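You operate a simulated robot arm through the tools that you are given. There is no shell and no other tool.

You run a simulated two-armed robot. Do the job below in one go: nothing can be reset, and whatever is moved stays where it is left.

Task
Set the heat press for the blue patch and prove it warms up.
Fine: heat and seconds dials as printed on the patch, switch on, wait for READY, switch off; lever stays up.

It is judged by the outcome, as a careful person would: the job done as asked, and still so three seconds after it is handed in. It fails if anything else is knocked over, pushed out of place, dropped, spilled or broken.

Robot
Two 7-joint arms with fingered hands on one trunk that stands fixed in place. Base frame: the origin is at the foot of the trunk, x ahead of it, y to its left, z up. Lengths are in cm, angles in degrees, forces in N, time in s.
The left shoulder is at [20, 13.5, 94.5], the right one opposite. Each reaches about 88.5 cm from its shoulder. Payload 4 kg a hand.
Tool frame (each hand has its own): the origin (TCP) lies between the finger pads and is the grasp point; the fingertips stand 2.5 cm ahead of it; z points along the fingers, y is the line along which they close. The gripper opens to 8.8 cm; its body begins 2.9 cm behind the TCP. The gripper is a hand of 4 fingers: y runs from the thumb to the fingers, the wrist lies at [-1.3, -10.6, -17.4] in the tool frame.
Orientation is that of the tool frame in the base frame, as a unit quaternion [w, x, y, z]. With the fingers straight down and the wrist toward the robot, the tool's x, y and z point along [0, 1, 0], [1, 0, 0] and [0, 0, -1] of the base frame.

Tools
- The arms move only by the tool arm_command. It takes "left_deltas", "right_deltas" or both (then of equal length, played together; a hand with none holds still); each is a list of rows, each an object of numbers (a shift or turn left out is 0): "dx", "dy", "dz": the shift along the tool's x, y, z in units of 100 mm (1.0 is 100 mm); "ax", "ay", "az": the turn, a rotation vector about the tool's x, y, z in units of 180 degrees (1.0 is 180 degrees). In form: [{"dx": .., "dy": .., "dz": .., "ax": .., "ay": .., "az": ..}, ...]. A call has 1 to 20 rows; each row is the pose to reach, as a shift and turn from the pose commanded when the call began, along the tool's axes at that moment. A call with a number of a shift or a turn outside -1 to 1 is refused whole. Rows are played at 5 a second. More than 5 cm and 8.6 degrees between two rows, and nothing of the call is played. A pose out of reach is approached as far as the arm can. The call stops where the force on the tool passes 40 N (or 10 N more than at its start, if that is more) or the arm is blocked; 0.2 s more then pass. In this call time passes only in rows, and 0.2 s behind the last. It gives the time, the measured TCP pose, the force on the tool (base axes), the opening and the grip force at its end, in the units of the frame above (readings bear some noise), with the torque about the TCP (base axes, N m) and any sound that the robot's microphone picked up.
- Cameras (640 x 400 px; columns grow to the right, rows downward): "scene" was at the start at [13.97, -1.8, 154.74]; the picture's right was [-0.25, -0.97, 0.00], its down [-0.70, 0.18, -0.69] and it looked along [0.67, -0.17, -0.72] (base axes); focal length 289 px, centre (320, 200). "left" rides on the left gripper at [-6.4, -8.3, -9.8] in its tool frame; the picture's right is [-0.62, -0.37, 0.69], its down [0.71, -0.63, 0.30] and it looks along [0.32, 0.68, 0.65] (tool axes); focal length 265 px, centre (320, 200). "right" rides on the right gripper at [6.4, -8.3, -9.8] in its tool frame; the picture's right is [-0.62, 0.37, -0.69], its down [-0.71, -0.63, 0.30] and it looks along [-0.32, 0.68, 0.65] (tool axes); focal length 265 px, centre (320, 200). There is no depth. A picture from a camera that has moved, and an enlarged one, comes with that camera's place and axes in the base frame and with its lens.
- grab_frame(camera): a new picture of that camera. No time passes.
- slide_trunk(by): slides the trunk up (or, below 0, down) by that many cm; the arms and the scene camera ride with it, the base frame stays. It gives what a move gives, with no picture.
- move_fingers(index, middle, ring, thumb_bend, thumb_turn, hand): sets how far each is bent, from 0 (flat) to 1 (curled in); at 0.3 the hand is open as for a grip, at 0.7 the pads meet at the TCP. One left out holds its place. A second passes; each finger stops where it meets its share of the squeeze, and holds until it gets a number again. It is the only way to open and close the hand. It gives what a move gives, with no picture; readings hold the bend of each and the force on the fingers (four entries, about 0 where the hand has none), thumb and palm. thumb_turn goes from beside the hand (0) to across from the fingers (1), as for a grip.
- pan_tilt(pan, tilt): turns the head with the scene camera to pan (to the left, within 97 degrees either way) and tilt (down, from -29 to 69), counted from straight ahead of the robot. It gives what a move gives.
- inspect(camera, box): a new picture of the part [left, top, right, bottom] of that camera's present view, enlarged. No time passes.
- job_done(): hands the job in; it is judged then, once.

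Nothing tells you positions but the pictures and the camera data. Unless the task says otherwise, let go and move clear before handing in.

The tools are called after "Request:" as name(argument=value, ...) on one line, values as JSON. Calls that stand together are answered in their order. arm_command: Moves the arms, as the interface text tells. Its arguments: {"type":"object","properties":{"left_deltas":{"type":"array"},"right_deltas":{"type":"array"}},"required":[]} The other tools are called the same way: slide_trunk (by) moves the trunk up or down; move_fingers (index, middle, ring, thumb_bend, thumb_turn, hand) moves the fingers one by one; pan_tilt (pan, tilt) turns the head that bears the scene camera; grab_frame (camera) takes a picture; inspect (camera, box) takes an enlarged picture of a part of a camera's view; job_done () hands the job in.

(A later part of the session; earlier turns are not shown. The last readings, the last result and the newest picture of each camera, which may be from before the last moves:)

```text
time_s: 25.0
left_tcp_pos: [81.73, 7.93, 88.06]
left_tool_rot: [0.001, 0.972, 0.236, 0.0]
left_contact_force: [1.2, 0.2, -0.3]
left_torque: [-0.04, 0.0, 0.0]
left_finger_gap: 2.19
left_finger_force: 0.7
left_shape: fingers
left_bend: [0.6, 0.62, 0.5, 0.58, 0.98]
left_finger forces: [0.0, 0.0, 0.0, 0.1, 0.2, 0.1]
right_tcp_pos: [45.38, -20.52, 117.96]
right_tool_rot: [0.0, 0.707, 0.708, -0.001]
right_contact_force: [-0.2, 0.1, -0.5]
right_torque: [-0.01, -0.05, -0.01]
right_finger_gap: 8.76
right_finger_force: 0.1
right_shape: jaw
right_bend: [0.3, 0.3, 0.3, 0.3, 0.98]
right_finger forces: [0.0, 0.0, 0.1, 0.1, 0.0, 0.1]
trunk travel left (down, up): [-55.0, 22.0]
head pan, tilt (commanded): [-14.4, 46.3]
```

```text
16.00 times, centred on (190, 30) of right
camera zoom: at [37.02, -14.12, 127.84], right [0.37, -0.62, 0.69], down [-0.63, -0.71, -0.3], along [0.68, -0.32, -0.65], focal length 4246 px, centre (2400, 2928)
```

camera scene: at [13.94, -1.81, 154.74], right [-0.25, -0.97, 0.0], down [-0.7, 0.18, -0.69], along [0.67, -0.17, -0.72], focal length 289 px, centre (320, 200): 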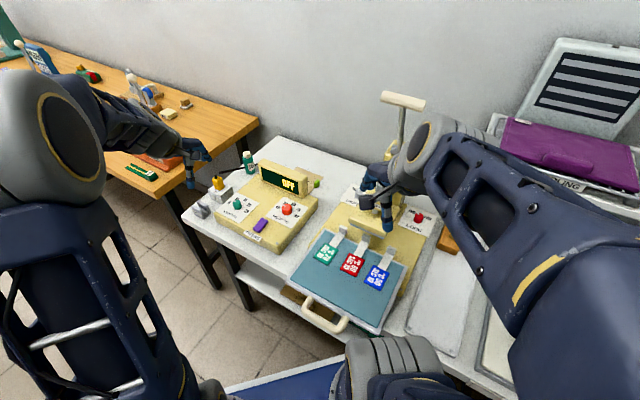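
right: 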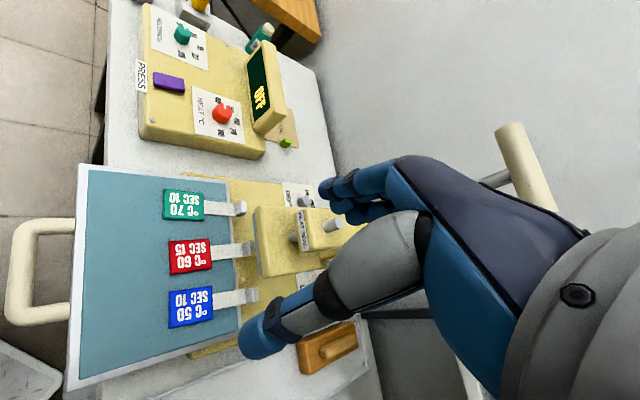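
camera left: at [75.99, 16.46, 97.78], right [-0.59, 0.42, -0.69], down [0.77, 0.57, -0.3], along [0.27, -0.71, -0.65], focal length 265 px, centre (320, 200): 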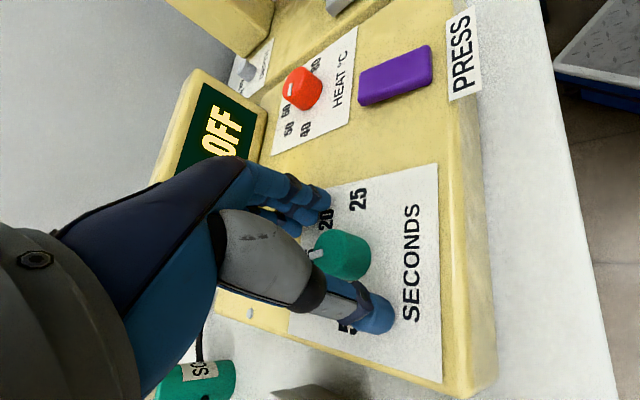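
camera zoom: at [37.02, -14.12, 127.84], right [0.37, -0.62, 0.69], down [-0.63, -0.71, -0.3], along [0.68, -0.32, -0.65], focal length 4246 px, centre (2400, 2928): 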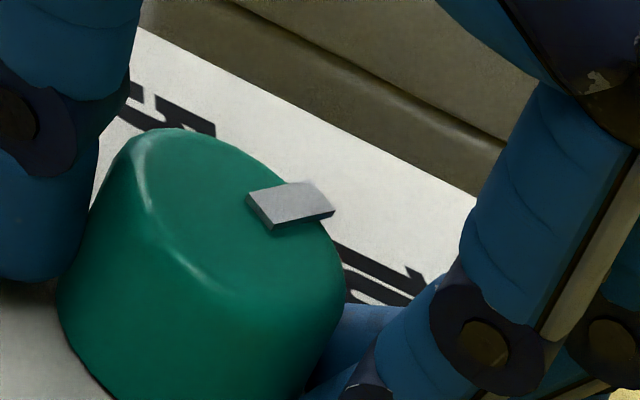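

The knob stayed put as the grip relaxed, and the pointer now reads about -44°, on "10". I'll open the fingers and lift straight up, then verify unobstructed.

Request:
move_fingers(hand="left", index=0.4, middle=0.4, ring=0.4, thumb_bend=0.4)

Request:
arm_command(left_deltas=[{"dz": -0.25}, {"dz": -0.5}, {"dz": -0.75}])

Request:
grab_frame(camera="left")

Request:
inspect(camera="scene", box=[220, 185, 260, 215])

Request:
inspect(camera="right", box=[145, 10, 225, 60])

```text
time_s: 26.0
left_tcp_pos: [81.73, 8.06, 87.92]
left_tool_rot: [0.0, 0.972, 0.235, 0.0]
left_contact_force: [0.1, -1.1, -0.3]
left_torque: [0.0, 0.01, 0.02]
left_finger_gap: 6.32
left_finger_force: 0.0
left_shape: fingers
left_bend: [0.4, 0.4, 0.4, 0.4, 0.98]
left_finger forces: [0.0, 0.0, 0.0, 0.0, 0.1, 0.0]
right_tcp_pos: [45.44, -20.52, 117.94]
right_tool_rot: [0.0, 0.707, 0.707, 0.0]
right_contact_force: [1.1, -0.2, -0.3]
right_torque: [-0.03, -0.01, -0.02]
right_finger_gap: 8.76
right_finger_force: 0.1
right_shape: jaw
right_bend: [0.3, 0.3, 0.3, 0.3, 0.98]
right_finger forces: [0.0, 0.0, 0.0, 0.0, 0.0, 0.0]
trunk travel left (down, up): [-55.0, 22.0]
head pan, tilt (commanded): [-14.4, 46.3]
```

```text
time_s: 26.8
left_tcp_pos: [81.66, 8.01, 95.5]
left_tool_rot: [0.0, 0.972, 0.236, 0.0]
left_contact_force: [0.1, -0.3, 0.0]
left_torque: [0.01, 0.05, 0.02]
left_finger_gap: 6.3
left_finger_force: 0.0
left_shape: fingers
left_bend: [0.4, 0.4, 0.4, 0.4, 0.98]
left_finger forces: [0.0, 0.1, 0.0, 0.0, 0.0, 0.0]
right_tcp_pos: [45.32, -20.63, 117.97]
right_tool_rot: [0.0, 0.707, 0.707, 0.0]
right_contact_force: [0.1, 0.6, -0.4]
right_torque: [-0.02, -0.01, 0.02]
right_finger_gap: 8.75
right_finger_force: 0.0
right_shape: jaw
right_bend: [0.3, 0.3, 0.3, 0.3, 0.98]
right_finger forces: [0.0, 0.1, 0.0, 0.0, 0.0, 0.0]
trunk travel left (down, up): [-55.0, 22.0]
head pan, tilt (commanded): [-14.4, 46.3]
```

```text
taken
camera left: at [72.1, 12.46, 105.29], right [-0.72, 0.04, -0.69], down [0.35, 0.89, -0.3], along [0.6, -0.46, -0.65], focal length 265 px, centre (320, 200)
```

left: 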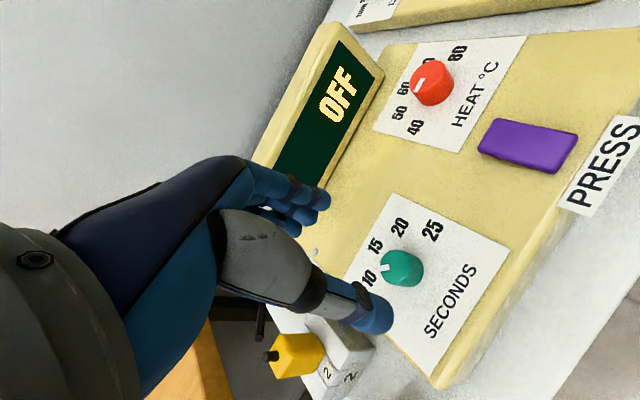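

```text
13.33 times, centred on (240, 200) of scene
camera zoom: at [13.99, -1.8, 154.73], right [-0.25, -0.97, 0.0], down [-0.7, 0.18, -0.69], along [0.67, -0.17, -0.72], focal length 3853 px, centre (1387, 200)
```

zoom: 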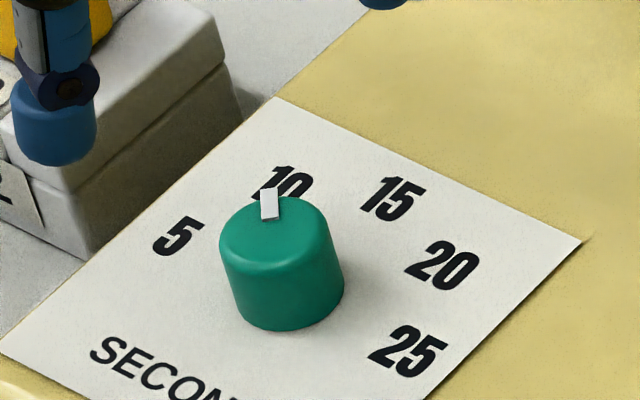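

```text
8.00 times, centred on (185, 35) of right
camera zoom: at [37.03, -14.12, 127.84], right [0.37, -0.62, 0.69], down [-0.63, -0.71, -0.3], along [0.68, -0.32, -0.65], focal length 2123 px, centre (1400, 1520)
```

zoom: 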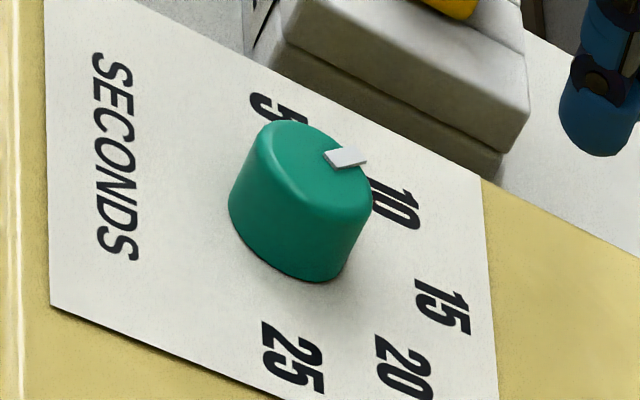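

The seconds pointer stayed in place after release. I'll take a third measurement of it from the left hand's camera.

Request:
inspect(camera="left", box=[352, 205, 448, 325])

Request:
inspect(camera="left", box=[370, 30, 530, 150])

```text
3.33 times, centred on (400, 265) of left
camera zoom: at [72.1, 12.46, 105.29], right [-0.72, 0.04, -0.69], down [0.35, 0.89, -0.3], along [0.6, -0.46, -0.65], focal length 885 px, centre (53, -17)
```

zoom: 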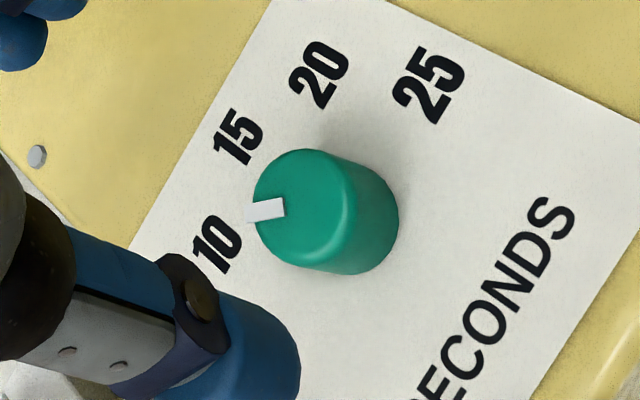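

```text
3.33 times, centred on (450, 90) of left
camera zoom: at [72.1, 12.46, 105.29], right [-0.72, 0.04, -0.69], down [0.35, 0.89, -0.3], along [0.6, -0.46, -0.65], focal length 885 px, centre (-113, 567)
```

zoom: 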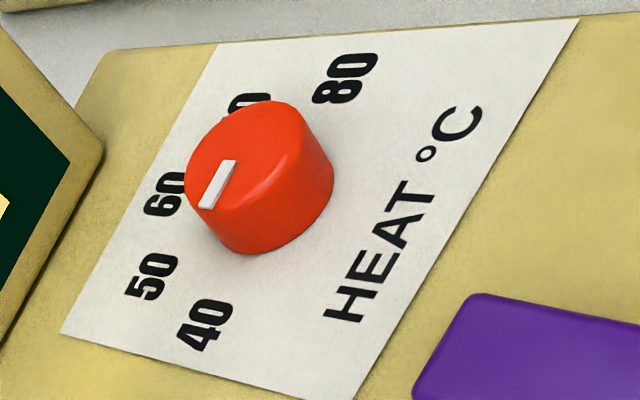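

The left camera agrees: about -42°, so the seconds dial sits on "10". Now for the heat dial: I'll rise clear of the display and yaw the hand counter-clockwise, so that the clockwise turn ends with the fingers away from the display housing.

Request:
arm_command(left_deltas=[{"dz": -0.15, "az": -0.04}, {"dz": -0.3, "az": -0.08}, {"dz": -0.45, "az": -0.12}, {"dz": -0.6, "az": -0.16}, {"dz": -0.75, "az": -0.2}, {"dz": -0.9, "az": -0.24}])

```text
time_s: 28.2
left_tcp_pos: [81.62, 7.98, 104.44]
left_tool_rot: [0.0, 0.816, 0.579, 0.0]
left_contact_force: [-0.1, 0.8, -0.4]
left_torque: [0.0, -0.01, 0.0]
left_finger_gap: 6.3
left_finger_force: 0.1
left_shape: fingers
left_bend: [0.4, 0.4, 0.4, 0.4, 0.98]
left_finger forces: [0.0, 0.1, 0.0, 0.1, 0.0, 0.0]
right_tcp_pos: [45.34, -20.42, 117.97]
right_tool_rot: [0.0, 0.707, 0.707, 0.0]
right_contact_force: [-0.3, -0.1, -0.1]
right_torque: [0.0, 0.01, 0.02]
right_finger_gap: 8.77
right_finger_force: 0.0
right_shape: jaw
right_bend: [0.3, 0.3, 0.3, 0.3, 0.98]
right_finger forces: [0.1, 0.0, 0.1, 0.0, 0.0, 0.0]
trunk travel left (down, up): [-55.0, 22.0]
head pan, tilt (commanded): [-14.4, 46.3]
```

At z 104 the hand clears everything. I'll move across toward the heat dial while yawing further.

Request:
arm_command(left_deltas=[{"dx": -0.19, "dy": -0.01, "az": -0.036}, {"dx": -0.39, "dy": -0.02, "az": -0.072}, {"dx": -0.58, "dy": -0.03, "az": -0.108}, {"dx": -0.78, "dy": -0.035, "az": -0.144}, {"dx": -0.97, "dy": -0.042, "az": -0.18}])

Request:
grab_frame(camera="scene")

Request:
grab_frame(camera="left")

Request:
grab_frame(camera="right")

```text
time_s: 29.4
left_tcp_pos: [78.05, -0.88, 104.67]
left_tool_rot: [0.0, 0.622, 0.783, 0.001]
left_contact_force: [-0.4, 0.6, 0.0]
left_torque: [-0.01, 0.0, 0.02]
left_finger_gap: 6.33
left_finger_force: 0.1
left_shape: fingers
left_bend: [0.4, 0.4, 0.4, 0.4, 0.98]
left_finger forces: [0.0, 0.0, 0.0, 0.0, 0.1, 0.1]
right_tcp_pos: [45.32, -20.43, 117.95]
right_tool_rot: [0.0, 0.707, 0.708, 0.0]
right_contact_force: [0.0, 0.4, 0.2]
right_torque: [0.0, -0.02, 0.0]
right_finger_gap: 8.76
right_finger_force: 0.1
right_shape: jaw
right_bend: [0.3, 0.3, 0.3, 0.3, 0.98]
right_finger forces: [0.1, 0.0, 0.1, 0.1, 0.0, 0.0]
trunk travel left (down, up): [-55.0, 22.0]
head pan, tilt (commanded): [-14.4, 46.3]
```

```text
taken
camera scene: at [13.98, -1.76, 154.74], right [-0.25, -0.97, 0.0], down [-0.7, 0.18, -0.69], along [0.67, -0.17, -0.72], focal length 289 px, centre (320, 200)
```

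scene: 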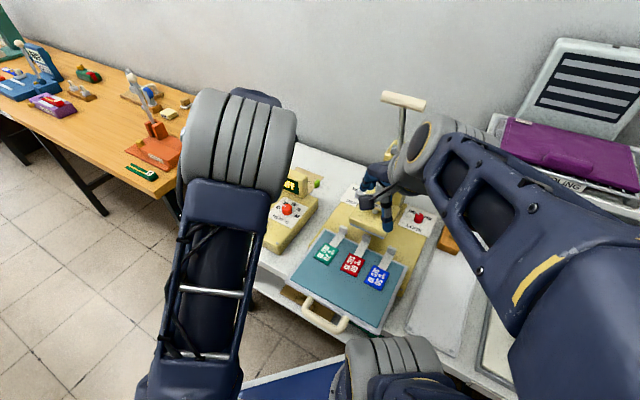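

```text
taken
camera left: at [71.42, -9.13, 114.37], right [-0.22, -0.69, -0.69], down [-0.78, 0.55, -0.31], along [0.59, 0.47, -0.65], focal length 265 px, centre (320, 200)
```

left: 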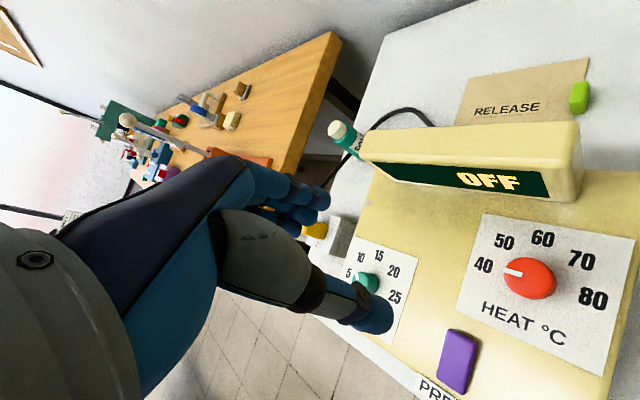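

```text
taken
camera right: at [37.04, -14.08, 127.85], right [0.37, -0.62, 0.69], down [-0.63, -0.71, -0.3], along [0.68, -0.32, -0.65], focal length 265 px, centre (320, 200)
```

right: 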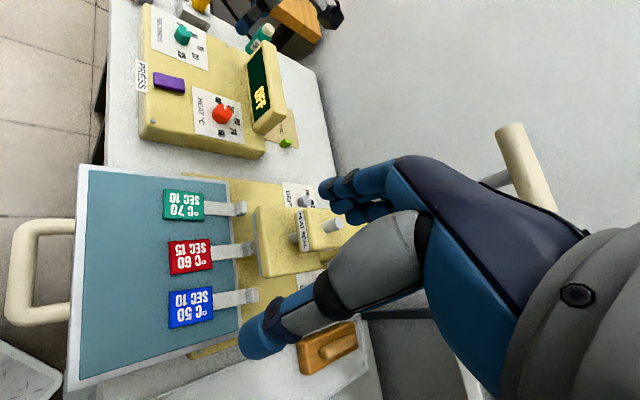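

The heat knob now looks to be at about [75.8, -7.1]. I'll move above it, keep yawing, and descend to z ≈ 97.

Request:
arm_command(left_deltas=[{"dx": -0.14, "dy": -0.09, "dz": 0.15, "az": -0.04}, {"dx": -0.28, "dy": -0.18, "dz": 0.35, "az": -0.08}, {"dx": -0.42, "dy": -0.27, "dz": 0.55, "az": -0.12}, {"dx": -0.553, "dy": -0.359, "dz": 0.77, "az": -0.16}])

Request:
grab_frame(camera="scene")

Request:
grab_frame(camera="left")

Request:
inspect(camera="right", box=[130, 20, 310, 180])

```text
time_s: 30.2
left_tcp_pos: [76.49, -5.64, 99.26]
left_tool_rot: [0.003, 0.464, 0.886, -0.002]
left_contact_force: [0.1, 0.3, -0.6]
left_torque: [0.02, -0.02, -0.02]
left_finger_gap: 6.31
left_finger_force: 0.1
left_shape: fingers
left_bend: [0.4, 0.4, 0.4, 0.4, 0.98]
left_finger forces: [0.0, 0.0, 0.0, 0.0, 0.0, 0.1]
right_tcp_pos: [45.2, -20.97, 117.7]
right_tool_rot: [0.002, 0.707, 0.707, -0.006]
right_contact_force: [-0.6, -5.0, -2.3]
right_torque: [0.37, -0.29, 0.5]
right_finger_gap: 8.75
right_finger_force: 0.0
right_shape: jaw
right_bend: [0.3, 0.3, 0.3, 0.3, 0.98]
right_finger forces: [0.0, 0.0, 0.0, 0.0, 0.0, 0.0]
trunk travel left (down, up): [-55.0, 22.0]
head pan, tilt (commanded): [-14.4, 46.3]
stopped in row 4 (right hand): the force on the tool passed its limit at 84 N (the readings are from after the stop); the commanded pose is now the measured one
```

```text
taken
camera scene: at [13.97, -1.8, 154.74], right [-0.25, -0.97, 0.0], down [-0.7, 0.18, -0.69], along [0.67, -0.17, -0.72], focal length 289 px, centre (320, 200)
```

scene: 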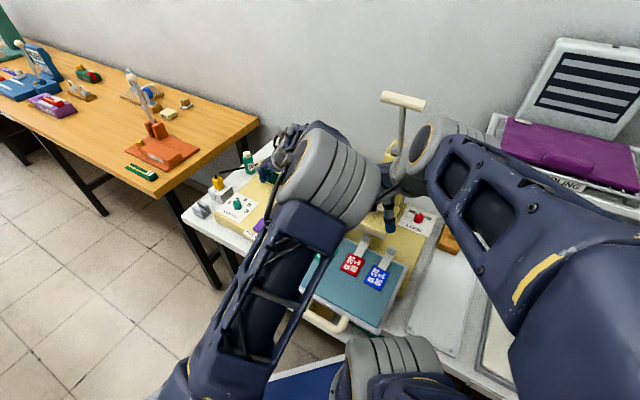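

```text
taken
camera left: at [73.2, -15.67, 109.14], right [0.05, -0.72, -0.69], down [-0.92, 0.23, -0.31], along [0.38, 0.65, -0.66], focal length 265 px, centre (320, 200)
```

left: 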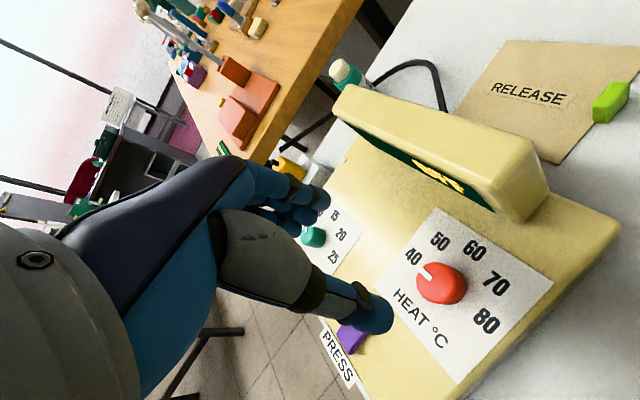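

```text
2.50 times, centred on (220, 100) of right
camera zoom: at [36.92, -14.44, 127.53], right [0.37, -0.61, 0.7], down [-0.63, -0.72, -0.29], along [0.68, -0.33, -0.65], focal length 664 px, centre (570, 450)
```

zoom: 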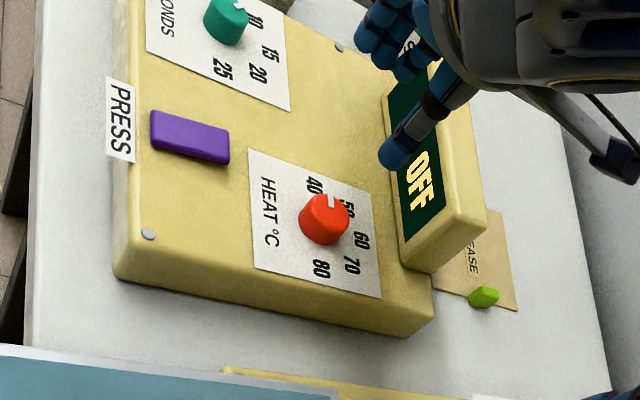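

The left forearm bumped the right hand, and the move stopped there; the panel wasn't touched. I'll back the left arm off along the way it came, then move the right arm out of the way.

Request:
arm_command(left_deltas=[{"dx": 0.1, "dy": 0.13, "dz": -0.17, "az": 0.04}, {"dx": 0.2, "dy": 0.26, "dz": -0.34, "az": 0.08}, {"dx": 0.309, "dy": 0.396, "dz": -0.5, "az": 0.12}])

Request:
grab_frame(camera="scene")

```text
time_s: 31.1
left_tcp_pos: [77.79, -0.87, 104.35]
left_tool_rot: [0.003, 0.623, 0.782, -0.001]
left_contact_force: [-0.5, -0.7, 0.3]
left_torque: [-0.01, -0.03, 0.0]
left_finger_gap: 6.28
left_finger_force: 0.1
left_shape: fingers
left_bend: [0.4, 0.4, 0.4, 0.4, 0.98]
left_finger forces: [0.1, 0.0, 0.0, 0.0, 0.0, 0.0]
right_tcp_pos: [45.28, -21.01, 117.76]
right_tool_rot: [0.002, 0.707, 0.707, -0.005]
right_contact_force: [-1.0, -0.2, -0.1]
right_torque: [0.0, -0.03, 0.01]
right_finger_gap: 8.78
right_finger_force: 0.0
right_shape: jaw
right_bend: [0.3, 0.3, 0.3, 0.3, 0.98]
right_finger forces: [0.1, 0.0, 0.0, 0.0, 0.0, 0.1]
trunk travel left (down, up): [-55.0, 22.0]
head pan, tilt (commanded): [-14.4, 46.3]
```

```text
taken
camera scene: at [13.97, -1.85, 154.73], right [-0.25, -0.97, 0.0], down [-0.7, 0.18, -0.69], along [0.67, -0.17, -0.72], focal length 289 px, centre (320, 200)
```

scene: 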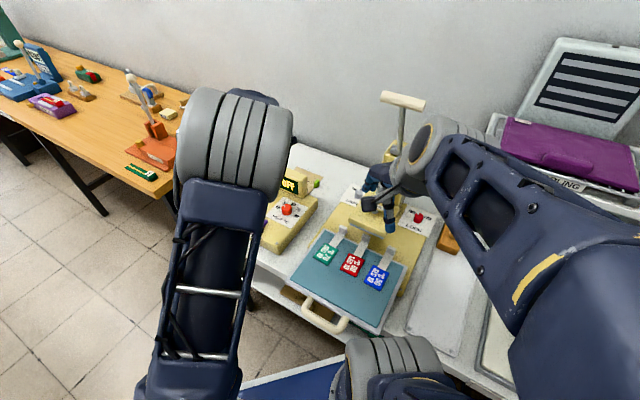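

The right hand reads no load now and moved only about half a centimetre. At smaller yaw the left elbow stays clear of the right arm, and the display front is about 7.5 cm from the knob, so I'll approach the heat dial at a yaw near -5° instead.

Request:
arm_command(left_deltas=[{"dx": -0.1, "dy": -0.08, "dz": 0.0, "az": 0.033}, {"dx": -0.2, "dy": -0.16, "dz": 0.0, "az": 0.066}, {"dx": -0.38, "dy": -0.25, "dz": 0.0, "az": 0.1}, {"dx": -0.559, "dy": -0.334, "dz": 0.1, "az": 0.1}])

Request:
grab_frame(camera="scene")

Request:
grab_frame(camera="left")

Request:
grab_frame(camera="right")

```text
time_s: 32.0
left_tcp_pos: [76.09, -7.05, 103.35]
left_tool_rot: [0.002, 0.736, 0.676, -0.001]
left_contact_force: [0.6, 0.4, 0.1]
left_torque: [0.0, 0.02, -0.01]
left_finger_gap: 6.31
left_finger_force: 0.0
left_shape: fingers
left_bend: [0.4, 0.4, 0.4, 0.4, 0.98]
left_finger forces: [0.0, 0.0, 0.0, 0.0, 0.1, 0.1]
right_tcp_pos: [45.14, -20.95, 117.7]
right_tool_rot: [0.003, 0.707, 0.707, -0.006]
right_contact_force: [-0.2, 0.0, 0.0]
right_torque: [0.01, 0.0, 0.01]
right_finger_gap: 8.77
right_finger_force: 0.0
right_shape: jaw
right_bend: [0.3, 0.3, 0.3, 0.3, 0.98]
right_finger forces: [0.0, 0.0, 0.0, 0.0, 0.0, 0.1]
trunk travel left (down, up): [-55.0, 22.0]
head pan, tilt (commanded): [-14.4, 46.3]
```

```text
taken
camera scene: at [13.97, -1.78, 154.74], right [-0.25, -0.97, 0.0], down [-0.7, 0.18, -0.69], along [0.67, -0.17, -0.72], focal length 289 px, centre (320, 200)
```

scene: 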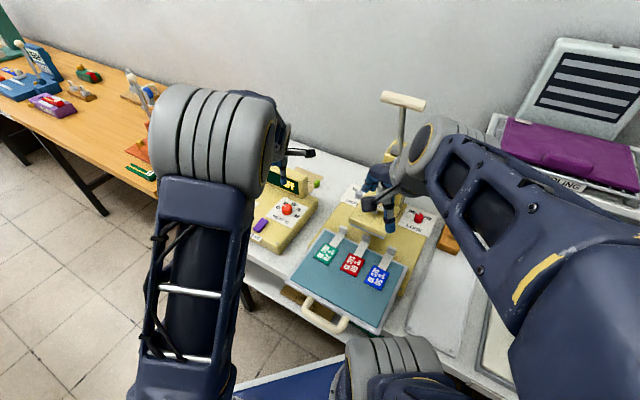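

```text
taken
camera left: at [67.05, -12.7, 113.1], right [-0.42, -0.59, -0.69], down [-0.56, 0.76, -0.31], along [0.71, 0.26, -0.65], focal length 265 px, centre (320, 200)
```

left: 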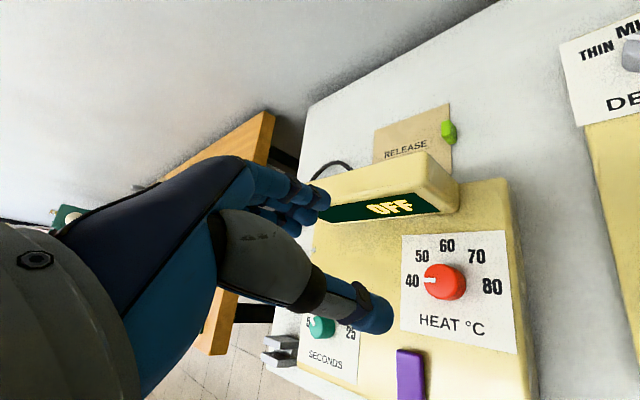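

```text
taken
camera right: at [36.93, -14.42, 127.53], right [0.37, -0.61, 0.7], down [-0.63, -0.72, -0.29], along [0.68, -0.33, -0.65], focal length 265 px, centre (320, 200)
```

right: 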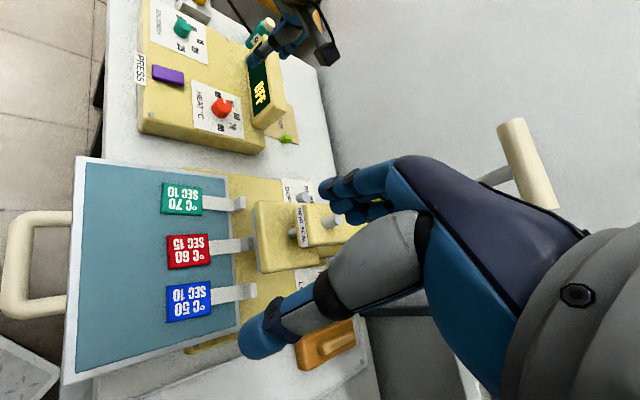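

The arms are well apart and the heat knob reads about [75.6, -7.25]. I'll descend in steps, checking clearance to the display.

Request:
arm_command(left_deltas=[{"dx": -0.01, "dy": -0.02, "dz": 0.35}, {"dx": -0.02, "dy": -0.045, "dz": 0.7}, {"dx": -0.02, "dy": -0.045, "dz": 0.95}])

Request:
grab_frame(camera="left")

Request:
inspect(camera="right", box=[160, 50, 320, 150])

Request:
inspect(camera="scene", box=[230, 140, 350, 240])

```text
time_s: 32.9
left_tcp_pos: [75.48, -7.25, 93.76]
left_tool_rot: [0.003, 0.737, 0.676, 0.0]
left_contact_force: [0.4, -0.3, 0.3]
left_torque: [0.01, -0.01, -0.03]
left_finger_gap: 6.33
left_finger_force: 0.1
left_shape: fingers
left_bend: [0.4, 0.4, 0.4, 0.4, 0.98]
left_finger forces: [0.0, 0.0, 0.0, 0.0, 0.0, 0.1]
right_tcp_pos: [45.11, -20.93, 117.78]
right_tool_rot: [0.003, 0.707, 0.707, -0.006]
right_contact_force: [0.1, 0.1, 0.1]
right_torque: [-0.04, 0.02, 0.0]
right_finger_gap: 8.75
right_finger_force: 0.1
right_shape: jaw
right_bend: [0.3, 0.3, 0.3, 0.3, 0.98]
right_finger forces: [0.0, 0.0, 0.0, 0.0, 0.1, 0.1]
trunk travel left (down, up): [-55.0, 22.0]
head pan, tilt (commanded): [-14.4, 46.3]
```

```text
taken
camera left: at [66.6, -13.02, 103.54], right [-0.42, -0.59, -0.69], down [-0.57, 0.76, -0.31], along [0.71, 0.26, -0.65], focal length 265 px, centre (320, 200)
```

left: 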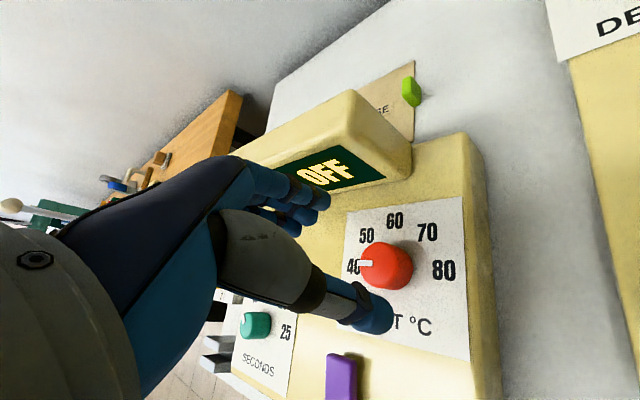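

```text
4.00 times, centred on (240, 100) of right
camera zoom: at [36.91, -14.43, 127.54], right [0.37, -0.61, 0.7], down [-0.63, -0.72, -0.29], along [0.68, -0.33, -0.65], focal length 1062 px, centre (640, 600)
```

zoom: 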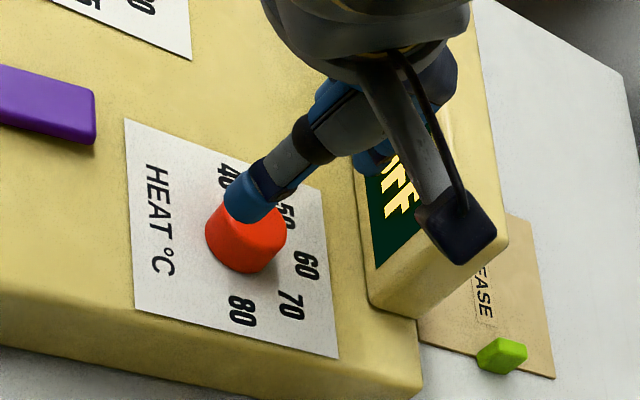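

```text
4.00 times, centred on (290, 190) of scene
camera zoom: at [13.95, -1.8, 154.74], right [-0.25, -0.97, 0.0], down [-0.7, 0.18, -0.69], along [0.67, -0.17, -0.72], focal length 1156 px, centre (440, 240)
```

zoom: 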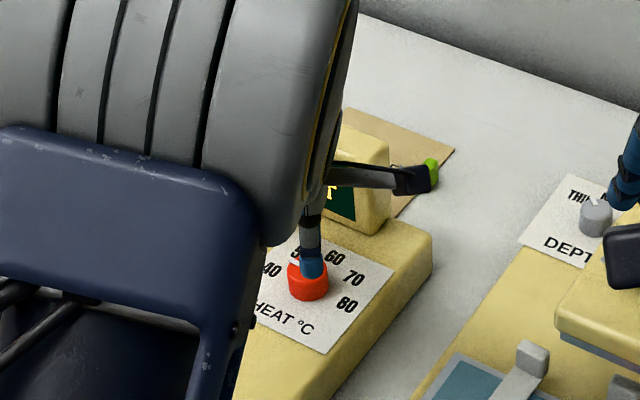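

The knob appears centred under the hand to within about 2 mm. I'll lower to just above knob-top height and check again.

Request:
arm_command(left_deltas=[{"dx": 0.005, "dy": -0.007, "dz": 0.17}, {"dx": 0.01, "dy": -0.012, "dz": 0.34}])

Request:
grab_frame(camera="left")

Request:
inspect(camera="right", box=[180, 70, 280, 132])

Request:
inspect(camera="scene", box=[260, 175, 324, 223])

```text
time_s: 33.5
left_tcp_pos: [75.49, -7.29, 90.39]
left_tool_rot: [0.003, 0.737, 0.676, -0.001]
left_contact_force: [0.4, 0.0, -0.6]
left_torque: [0.04, -0.01, 0.01]
left_finger_gap: 6.31
left_finger_force: 0.0
left_shape: fingers
left_bend: [0.4, 0.4, 0.4, 0.4, 0.98]
left_finger forces: [0.0, 0.2, 0.1, 0.0, 0.0, 0.0]
right_tcp_pos: [45.14, -20.96, 117.73]
right_tool_rot: [0.003, 0.708, 0.706, -0.006]
right_contact_force: [-0.6, -0.4, -0.3]
right_torque: [-0.02, 0.0, -0.03]
right_finger_gap: 8.78
right_finger_force: 0.0
right_shape: jaw
right_bend: [0.3, 0.3, 0.3, 0.3, 0.98]
right_finger forces: [0.0, 0.1, 0.0, 0.0, 0.0, 0.1]
trunk travel left (down, up): [-55.0, 22.0]
head pan, tilt (commanded): [-14.4, 46.3]
```

```text
taken
camera left: at [66.57, -12.92, 100.17], right [-0.42, -0.59, -0.69], down [-0.57, 0.76, -0.31], along [0.71, 0.26, -0.65], focal length 265 px, centre (320, 200)
```

left: 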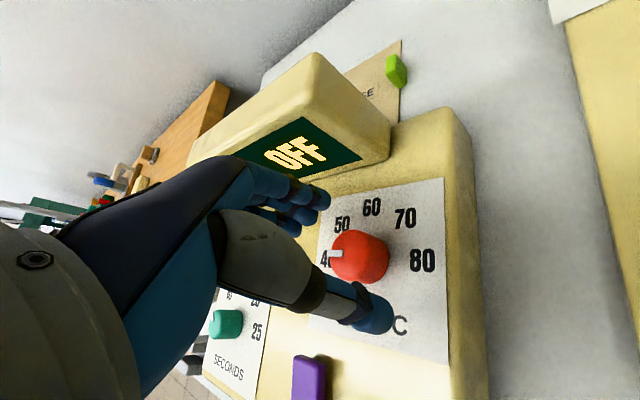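

```text
6.40 times, centred on (230, 101) of right
camera zoom: at [36.92, -14.44, 127.54], right [0.37, -0.61, 0.7], down [-0.63, -0.72, -0.29], along [0.68, -0.33, -0.65], focal length 1699 px, centre (896, 834)
```

zoom: 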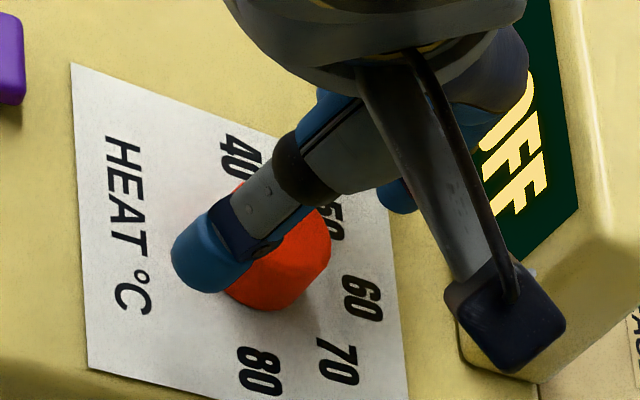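

```text
8.33 times, centred on (292, 199) of scene
camera zoom: at [13.96, -1.8, 154.74], right [-0.25, -0.97, 0.0], down [-0.7, 0.18, -0.69], along [0.67, -0.17, -0.72], focal length 2408 px, centre (553, 208)
```

zoom: 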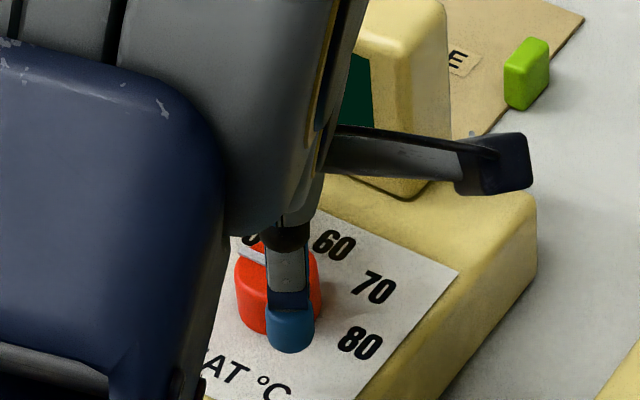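

Still centred. I'll lower the fingertips around the heat knob.

Request:
arm_command(left_deltas=[{"dz": 0.12}, {"dz": 0.225}])

Request:
grab_frame(camera="left")

Request:
inspect(camera="right", box=[180, 70, 280, 132])

Request:
inspect(camera="scene", box=[260, 175, 324, 223])

```text
time_s: 34.0
left_tcp_pos: [75.47, -7.32, 88.01]
left_tool_rot: [0.003, 0.736, 0.677, -0.001]
left_contact_force: [-0.3, 0.6, 0.9]
left_torque: [-0.01, 0.04, -0.02]
left_finger_gap: 6.31
left_finger_force: 0.0
left_shape: fingers
left_bend: [0.4, 0.4, 0.4, 0.4, 0.98]
left_finger forces: [0.1, 0.0, 0.1, 0.1, 0.0, 0.0]
right_tcp_pos: [45.23, -20.95, 117.79]
right_tool_rot: [0.002, 0.708, 0.707, -0.006]
right_contact_force: [-0.2, 0.2, -0.4]
right_torque: [-0.01, -0.02, 0.02]
right_finger_gap: 8.75
right_finger_force: 0.1
right_shape: jaw
right_bend: [0.3, 0.3, 0.3, 0.3, 0.98]
right_finger forces: [0.1, 0.0, 0.1, 0.1, 0.1, 0.0]
trunk travel left (down, up): [-55.0, 22.0]
head pan, tilt (commanded): [-14.4, 46.3]
```

```text
taken
camera left: at [66.58, -12.94, 97.88], right [-0.42, -0.59, -0.69], down [-0.57, 0.76, -0.31], along [0.71, 0.26, -0.65], focal length 265 px, centre (320, 200)
```

left: 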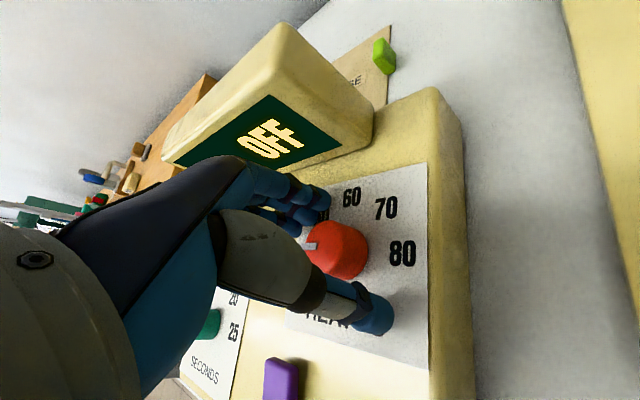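

```text
6.40 times, centred on (230, 101) of right
camera zoom: at [36.92, -14.44, 127.54], right [0.37, -0.61, 0.7], down [-0.63, -0.72, -0.29], along [0.68, -0.33, -0.65], focal length 1699 px, centre (896, 834)
```

zoom: 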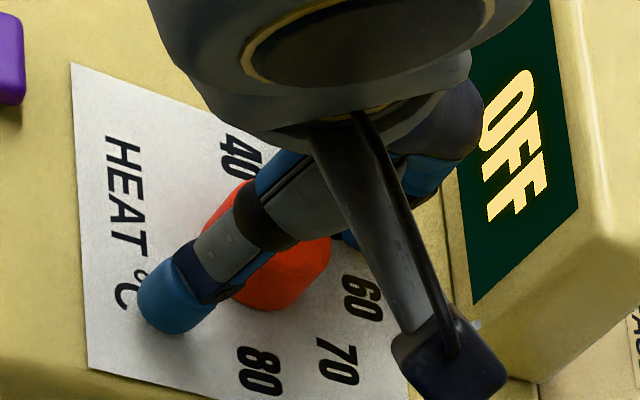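

```text
8.33 times, centred on (292, 199) of scene
camera zoom: at [13.96, -1.8, 154.74], right [-0.25, -0.97, 0.0], down [-0.7, 0.18, -0.69], along [0.67, -0.17, -0.72], focal length 2408 px, centre (553, 208)
```

zoom: 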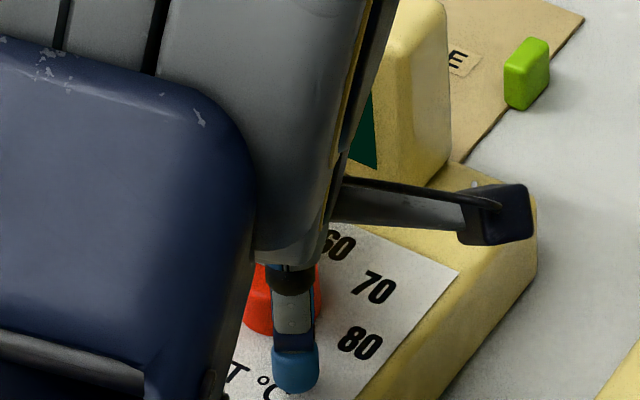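

The knob is centred between thumb and fingers, with no contact forces. I'll make a light three-point grip as before.

Request:
move_fingers(hand="left", index=0.59, middle=0.61, ring=0.45, thumb_bend=0.59)

Request:
grab_frame(camera="left")

Request:
inspect(camera="right", box=[180, 70, 280, 132])

Request:
inspect(camera="left", box=[260, 180, 420, 300])

```text
time_s: 35.0
left_tcp_pos: [75.45, -7.21, 88.06]
left_tool_rot: [0.003, 0.737, 0.676, -0.001]
left_contact_force: [4.0, -0.4, -1.0]
left_torque: [0.01, -0.09, -0.03]
left_finger_gap: 2.51
left_finger_force: 2.0
left_shape: fingers
left_bend: [0.57, 0.58, 0.45, 0.58, 0.98]
left_finger forces: [1.5, 2.5, 0.0, 0.1, 0.3, 0.0]
right_tcp_pos: [45.15, -20.88, 117.68]
right_tool_rot: [0.002, 0.707, 0.707, -0.006]
right_contact_force: [0.0, 0.6, -0.2]
right_torque: [0.02, -0.02, 0.01]
right_finger_gap: 8.77
right_finger_force: 0.0
right_shape: jaw
right_bend: [0.3, 0.3, 0.3, 0.3, 0.98]
right_finger forces: [0.0, 0.0, 0.0, 0.0, 0.1, 0.0]
trunk travel left (down, up): [-55.0, 22.0]
head pan, tilt (commanded): [-14.4, 46.3]
```

```text
taken
camera left: at [66.59, -12.94, 97.89], right [-0.42, -0.59, -0.69], down [-0.57, 0.76, -0.31], along [0.71, 0.26, -0.65], focal length 265 px, centre (320, 200)
```

left: 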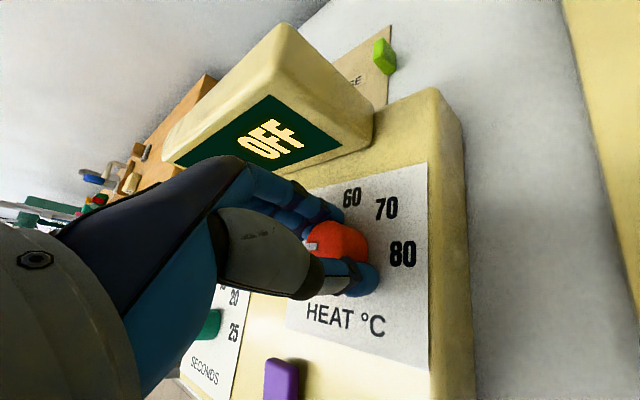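

```text
6.40 times, centred on (230, 101) of right
camera zoom: at [36.94, -14.44, 127.53], right [0.37, -0.61, 0.7], down [-0.63, -0.72, -0.29], along [0.68, -0.33, -0.65], focal length 1699 px, centre (896, 834)
```

zoom: 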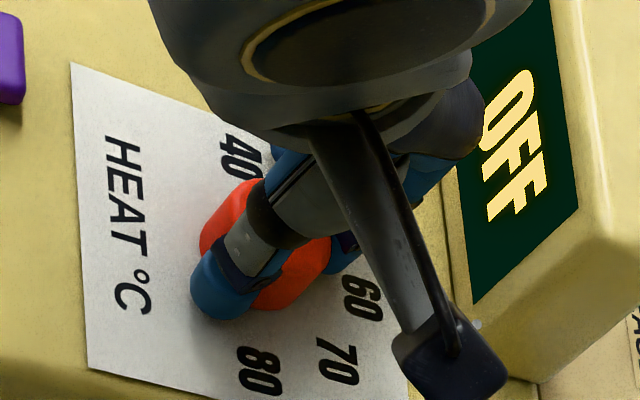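

```text
3.33 times, centred on (340, 240) of left
camera zoom: at [66.59, -12.94, 97.89], right [-0.42, -0.59, -0.69], down [-0.57, 0.76, -0.31], along [0.71, 0.26, -0.65], focal length 885 px, centre (253, 67)
```

zoom: 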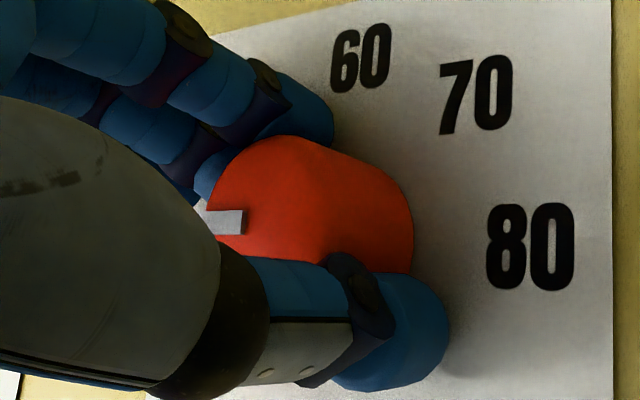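

Index and middle are touching; the thumb needs a bit more bend to balance the grip.

Request:
move_fingers(hand="left", index=0.6, middle=0.61, thumb_bend=0.63)

Request:
inspect(camera="left", box=[260, 180, 420, 300])

```text
time_s: 36.0
left_tcp_pos: [75.61, -7.25, 88.09]
left_tool_rot: [0.004, 0.737, 0.676, -0.001]
left_contact_force: [2.0, 0.3, 0.5]
left_torque: [-0.01, -0.08, 0.01]
left_finger_gap: 2.39
left_finger_force: 2.9
left_shape: fingers
left_bend: [0.57, 0.58, 0.45, 0.6, 0.97]
left_finger forces: [1.8, 2.5, 0.1, 0.0, 1.9, 0.1]
right_tcp_pos: [45.09, -21.01, 117.71]
right_tool_rot: [0.003, 0.707, 0.707, -0.006]
right_contact_force: [0.1, -0.2, 0.0]
right_torque: [-0.02, -0.02, 0.05]
right_finger_gap: 8.75
right_finger_force: 0.1
right_shape: jaw
right_bend: [0.3, 0.3, 0.3, 0.3, 0.98]
right_finger forces: [0.1, 0.1, 0.0, 0.1, 0.1, 0.0]
trunk travel left (down, up): [-55.0, 22.0]
head pan, tilt (commanded): [-14.4, 46.3]
```

```text
3.33 times, centred on (340, 240) of left
camera zoom: at [66.58, -12.94, 97.88], right [-0.42, -0.59, -0.69], down [-0.57, 0.76, -0.31], along [0.71, 0.26, -0.65], focal length 885 px, centre (253, 67)
```

zoom: 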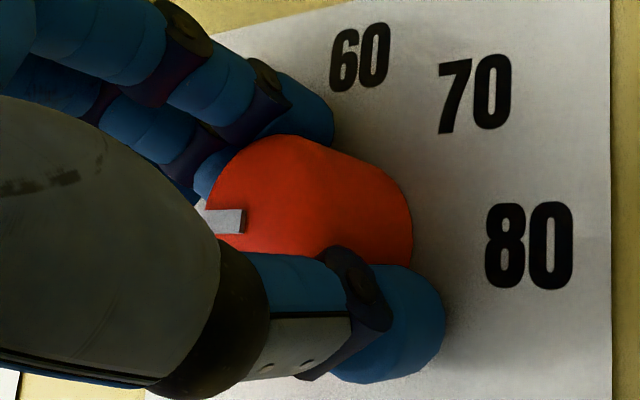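

The grip is balanced now (about 2 N each). I'll turn the heat knob 40° clockwise.

Request:
arm_command(left_deltas=[{"az": 0.028}, {"az": 0.056}, {"az": 0.083}, {"az": 0.111}, {"az": 0.139}, {"az": 0.167}, {"az": 0.195}, {"az": 0.222}])

Request:
inspect(camera="left", box=[260, 180, 420, 300])

Request:
inspect(camera="right", box=[190, 75, 270, 125])

Request:
inspect(camera="scene", box=[265, 190, 313, 220])

```text
time_s: 37.9
left_tcp_pos: [75.37, -7.19, 88.22]
left_tool_rot: [0.002, 0.924, 0.383, 0.001]
left_contact_force: [1.2, 0.3, 0.3]
left_torque: [0.01, -0.04, 0.05]
left_finger_gap: 2.35
left_finger_force: 3.0
left_shape: fingers
left_bend: [0.57, 0.59, 0.45, 0.6, 0.97]
left_finger forces: [1.2, 2.4, 0.0, 0.1, 2.7, 0.0]
right_tcp_pos: [45.19, -20.94, 117.8]
right_tool_rot: [0.003, 0.706, 0.708, -0.007]
right_contact_force: [0.0, -0.2, 0.0]
right_torque: [0.01, 0.02, -0.01]
right_finger_gap: 8.76
right_finger_force: 0.2
right_shape: jaw
right_bend: [0.3, 0.3, 0.3, 0.3, 0.98]
right_finger forces: [0.1, 0.0, 0.1, 0.1, 0.0, 0.1]
trunk travel left (down, up): [-55.0, 22.0]
head pan, tilt (commanded): [-14.4, 46.3]
```

```text
3.33 times, centred on (340, 240) of left
camera zoom: at [64.92, -5.85, 97.85], right [-0.7, -0.18, -0.69], down [0.06, 0.95, -0.31], along [0.72, -0.26, -0.65], focal length 885 px, centre (253, 67)
```

zoom: 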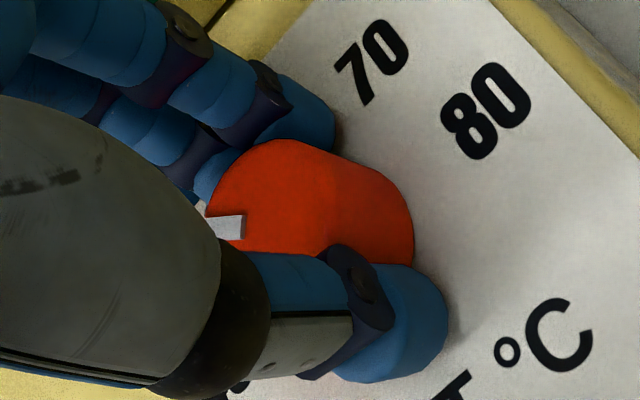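

```text
8.00 times, centred on (230, 100) of right
camera zoom: at [36.92, -14.45, 127.53], right [0.37, -0.61, 0.7], down [-0.63, -0.72, -0.29], along [0.68, -0.33, -0.65], focal length 2123 px, centre (1040, 1000)
```

zoom: 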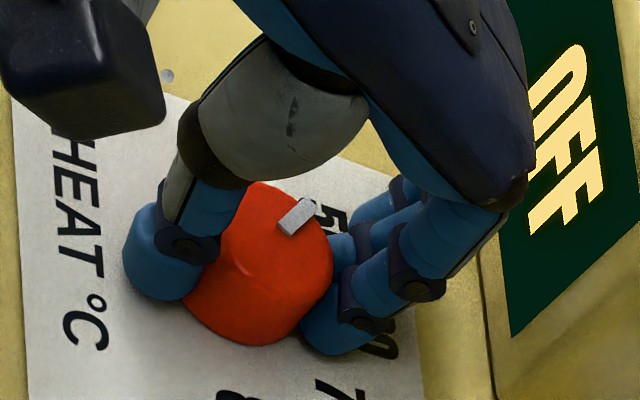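

```text
13.33 times, centred on (289, 205) of scene
camera zoom: at [13.97, -1.82, 154.74], right [-0.25, -0.97, 0.0], down [-0.7, 0.18, -0.69], along [0.67, -0.17, -0.72], focal length 3853 px, centre (733, 133)
```

zoom: 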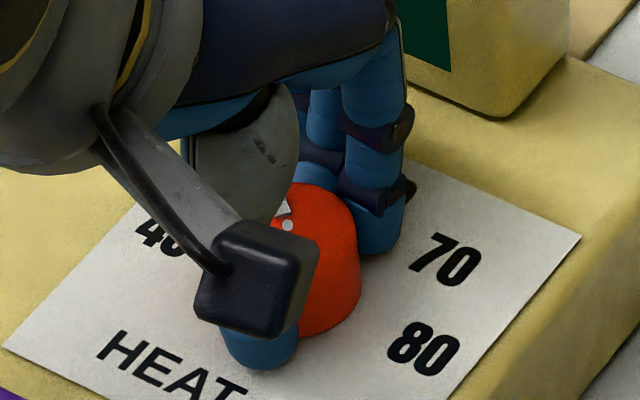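

The knob followed the hand exactly. The left view puts the pointer at about -49° and the right at -54°, so I'll turn another 7° and then relax the grip.

Request:
arm_command(left_deltas=[{"az": 0.02}, {"az": 0.038}])

Request:
move_fingers(hand="left", index=0.55, middle=0.56, thumb_bend=0.575)

Request:
inspect(camera="left", box=[260, 180, 420, 300])

Request:
inspect(camera="right", box=[190, 75, 270, 125])

```text
time_s: 38.5
left_tcp_pos: [75.35, -7.23, 88.14]
left_tool_rot: [0.002, 0.945, 0.328, 0.002]
left_contact_force: [0.9, 1.4, 0.7]
left_torque: [0.03, -0.03, 0.03]
left_finger_gap: 2.32
left_finger_force: 3.5
left_shape: fingers
left_bend: [0.58, 0.59, 0.45, 0.6, 0.97]
left_finger forces: [1.1, 2.4, 0.0, 0.1, 2.7, 0.0]
right_tcp_pos: [45.24, -20.94, 117.74]
right_tool_rot: [0.002, 0.707, 0.707, -0.006]
right_contact_force: [-0.2, 0.4, -0.3]
right_torque: [-0.02, 0.0, -0.02]
right_finger_gap: 8.75
right_finger_force: 0.0
right_shape: jaw
right_bend: [0.3, 0.3, 0.3, 0.3, 0.98]
right_finger forces: [0.1, 0.0, 0.1, 0.0, 0.0, 0.1]
trunk travel left (down, up): [-55.0, 22.0]
head pan, tilt (commanded): [-14.4, 46.3]
```

```text
time_s: 39.5
left_tcp_pos: [75.45, -7.16, 88.15]
left_tool_rot: [0.004, 0.945, 0.328, 0.002]
left_contact_force: [-0.5, 0.4, -0.4]
left_torque: [-0.03, 0.02, 0.0]
left_finger_gap: 2.81
left_finger_force: 0.0
left_shape: fingers
left_bend: [0.55, 0.56, 0.45, 0.57, 0.97]
left_finger forces: [0.0, 0.0, 0.0, 0.0, 0.0, 0.0]
right_tcp_pos: [45.24, -20.91, 117.76]
right_tool_rot: [0.002, 0.708, 0.707, -0.005]
right_contact_force: [-1.1, 0.0, -0.5]
right_torque: [0.0, 0.01, 0.03]
right_finger_gap: 8.74
right_finger_force: 0.0
right_shape: jaw
right_bend: [0.3, 0.3, 0.3, 0.3, 0.98]
right_finger forces: [0.1, 0.0, 0.0, 0.1, 0.0, 0.1]
trunk travel left (down, up): [-55.0, 22.0]
head pan, tilt (commanded): [-14.4, 46.3]
```

```text
3.33 times, centred on (340, 240) of left
camera zoom: at [65.12, -4.65, 97.86], right [-0.71, -0.1, -0.69], down [0.17, 0.94, -0.31], along [0.68, -0.34, -0.65], focal length 885 px, centre (253, 67)
```

zoom: 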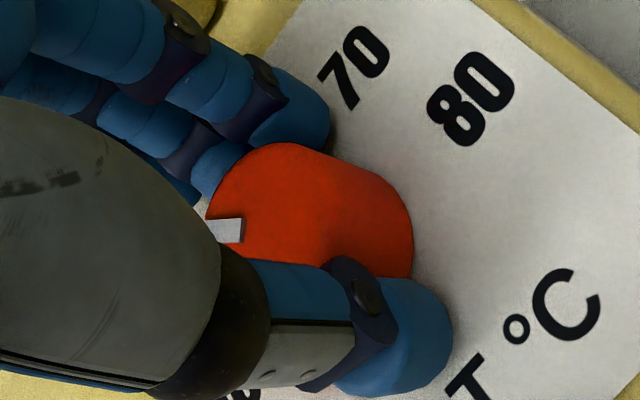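

```text
8.00 times, centred on (230, 100) of right
camera zoom: at [36.93, -14.44, 127.53], right [0.37, -0.61, 0.7], down [-0.63, -0.72, -0.29], along [0.68, -0.33, -0.65], focal length 2123 px, centre (1040, 1000)
```

zoom: 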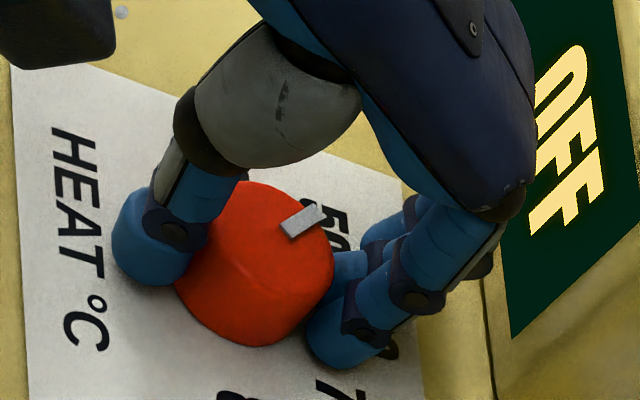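

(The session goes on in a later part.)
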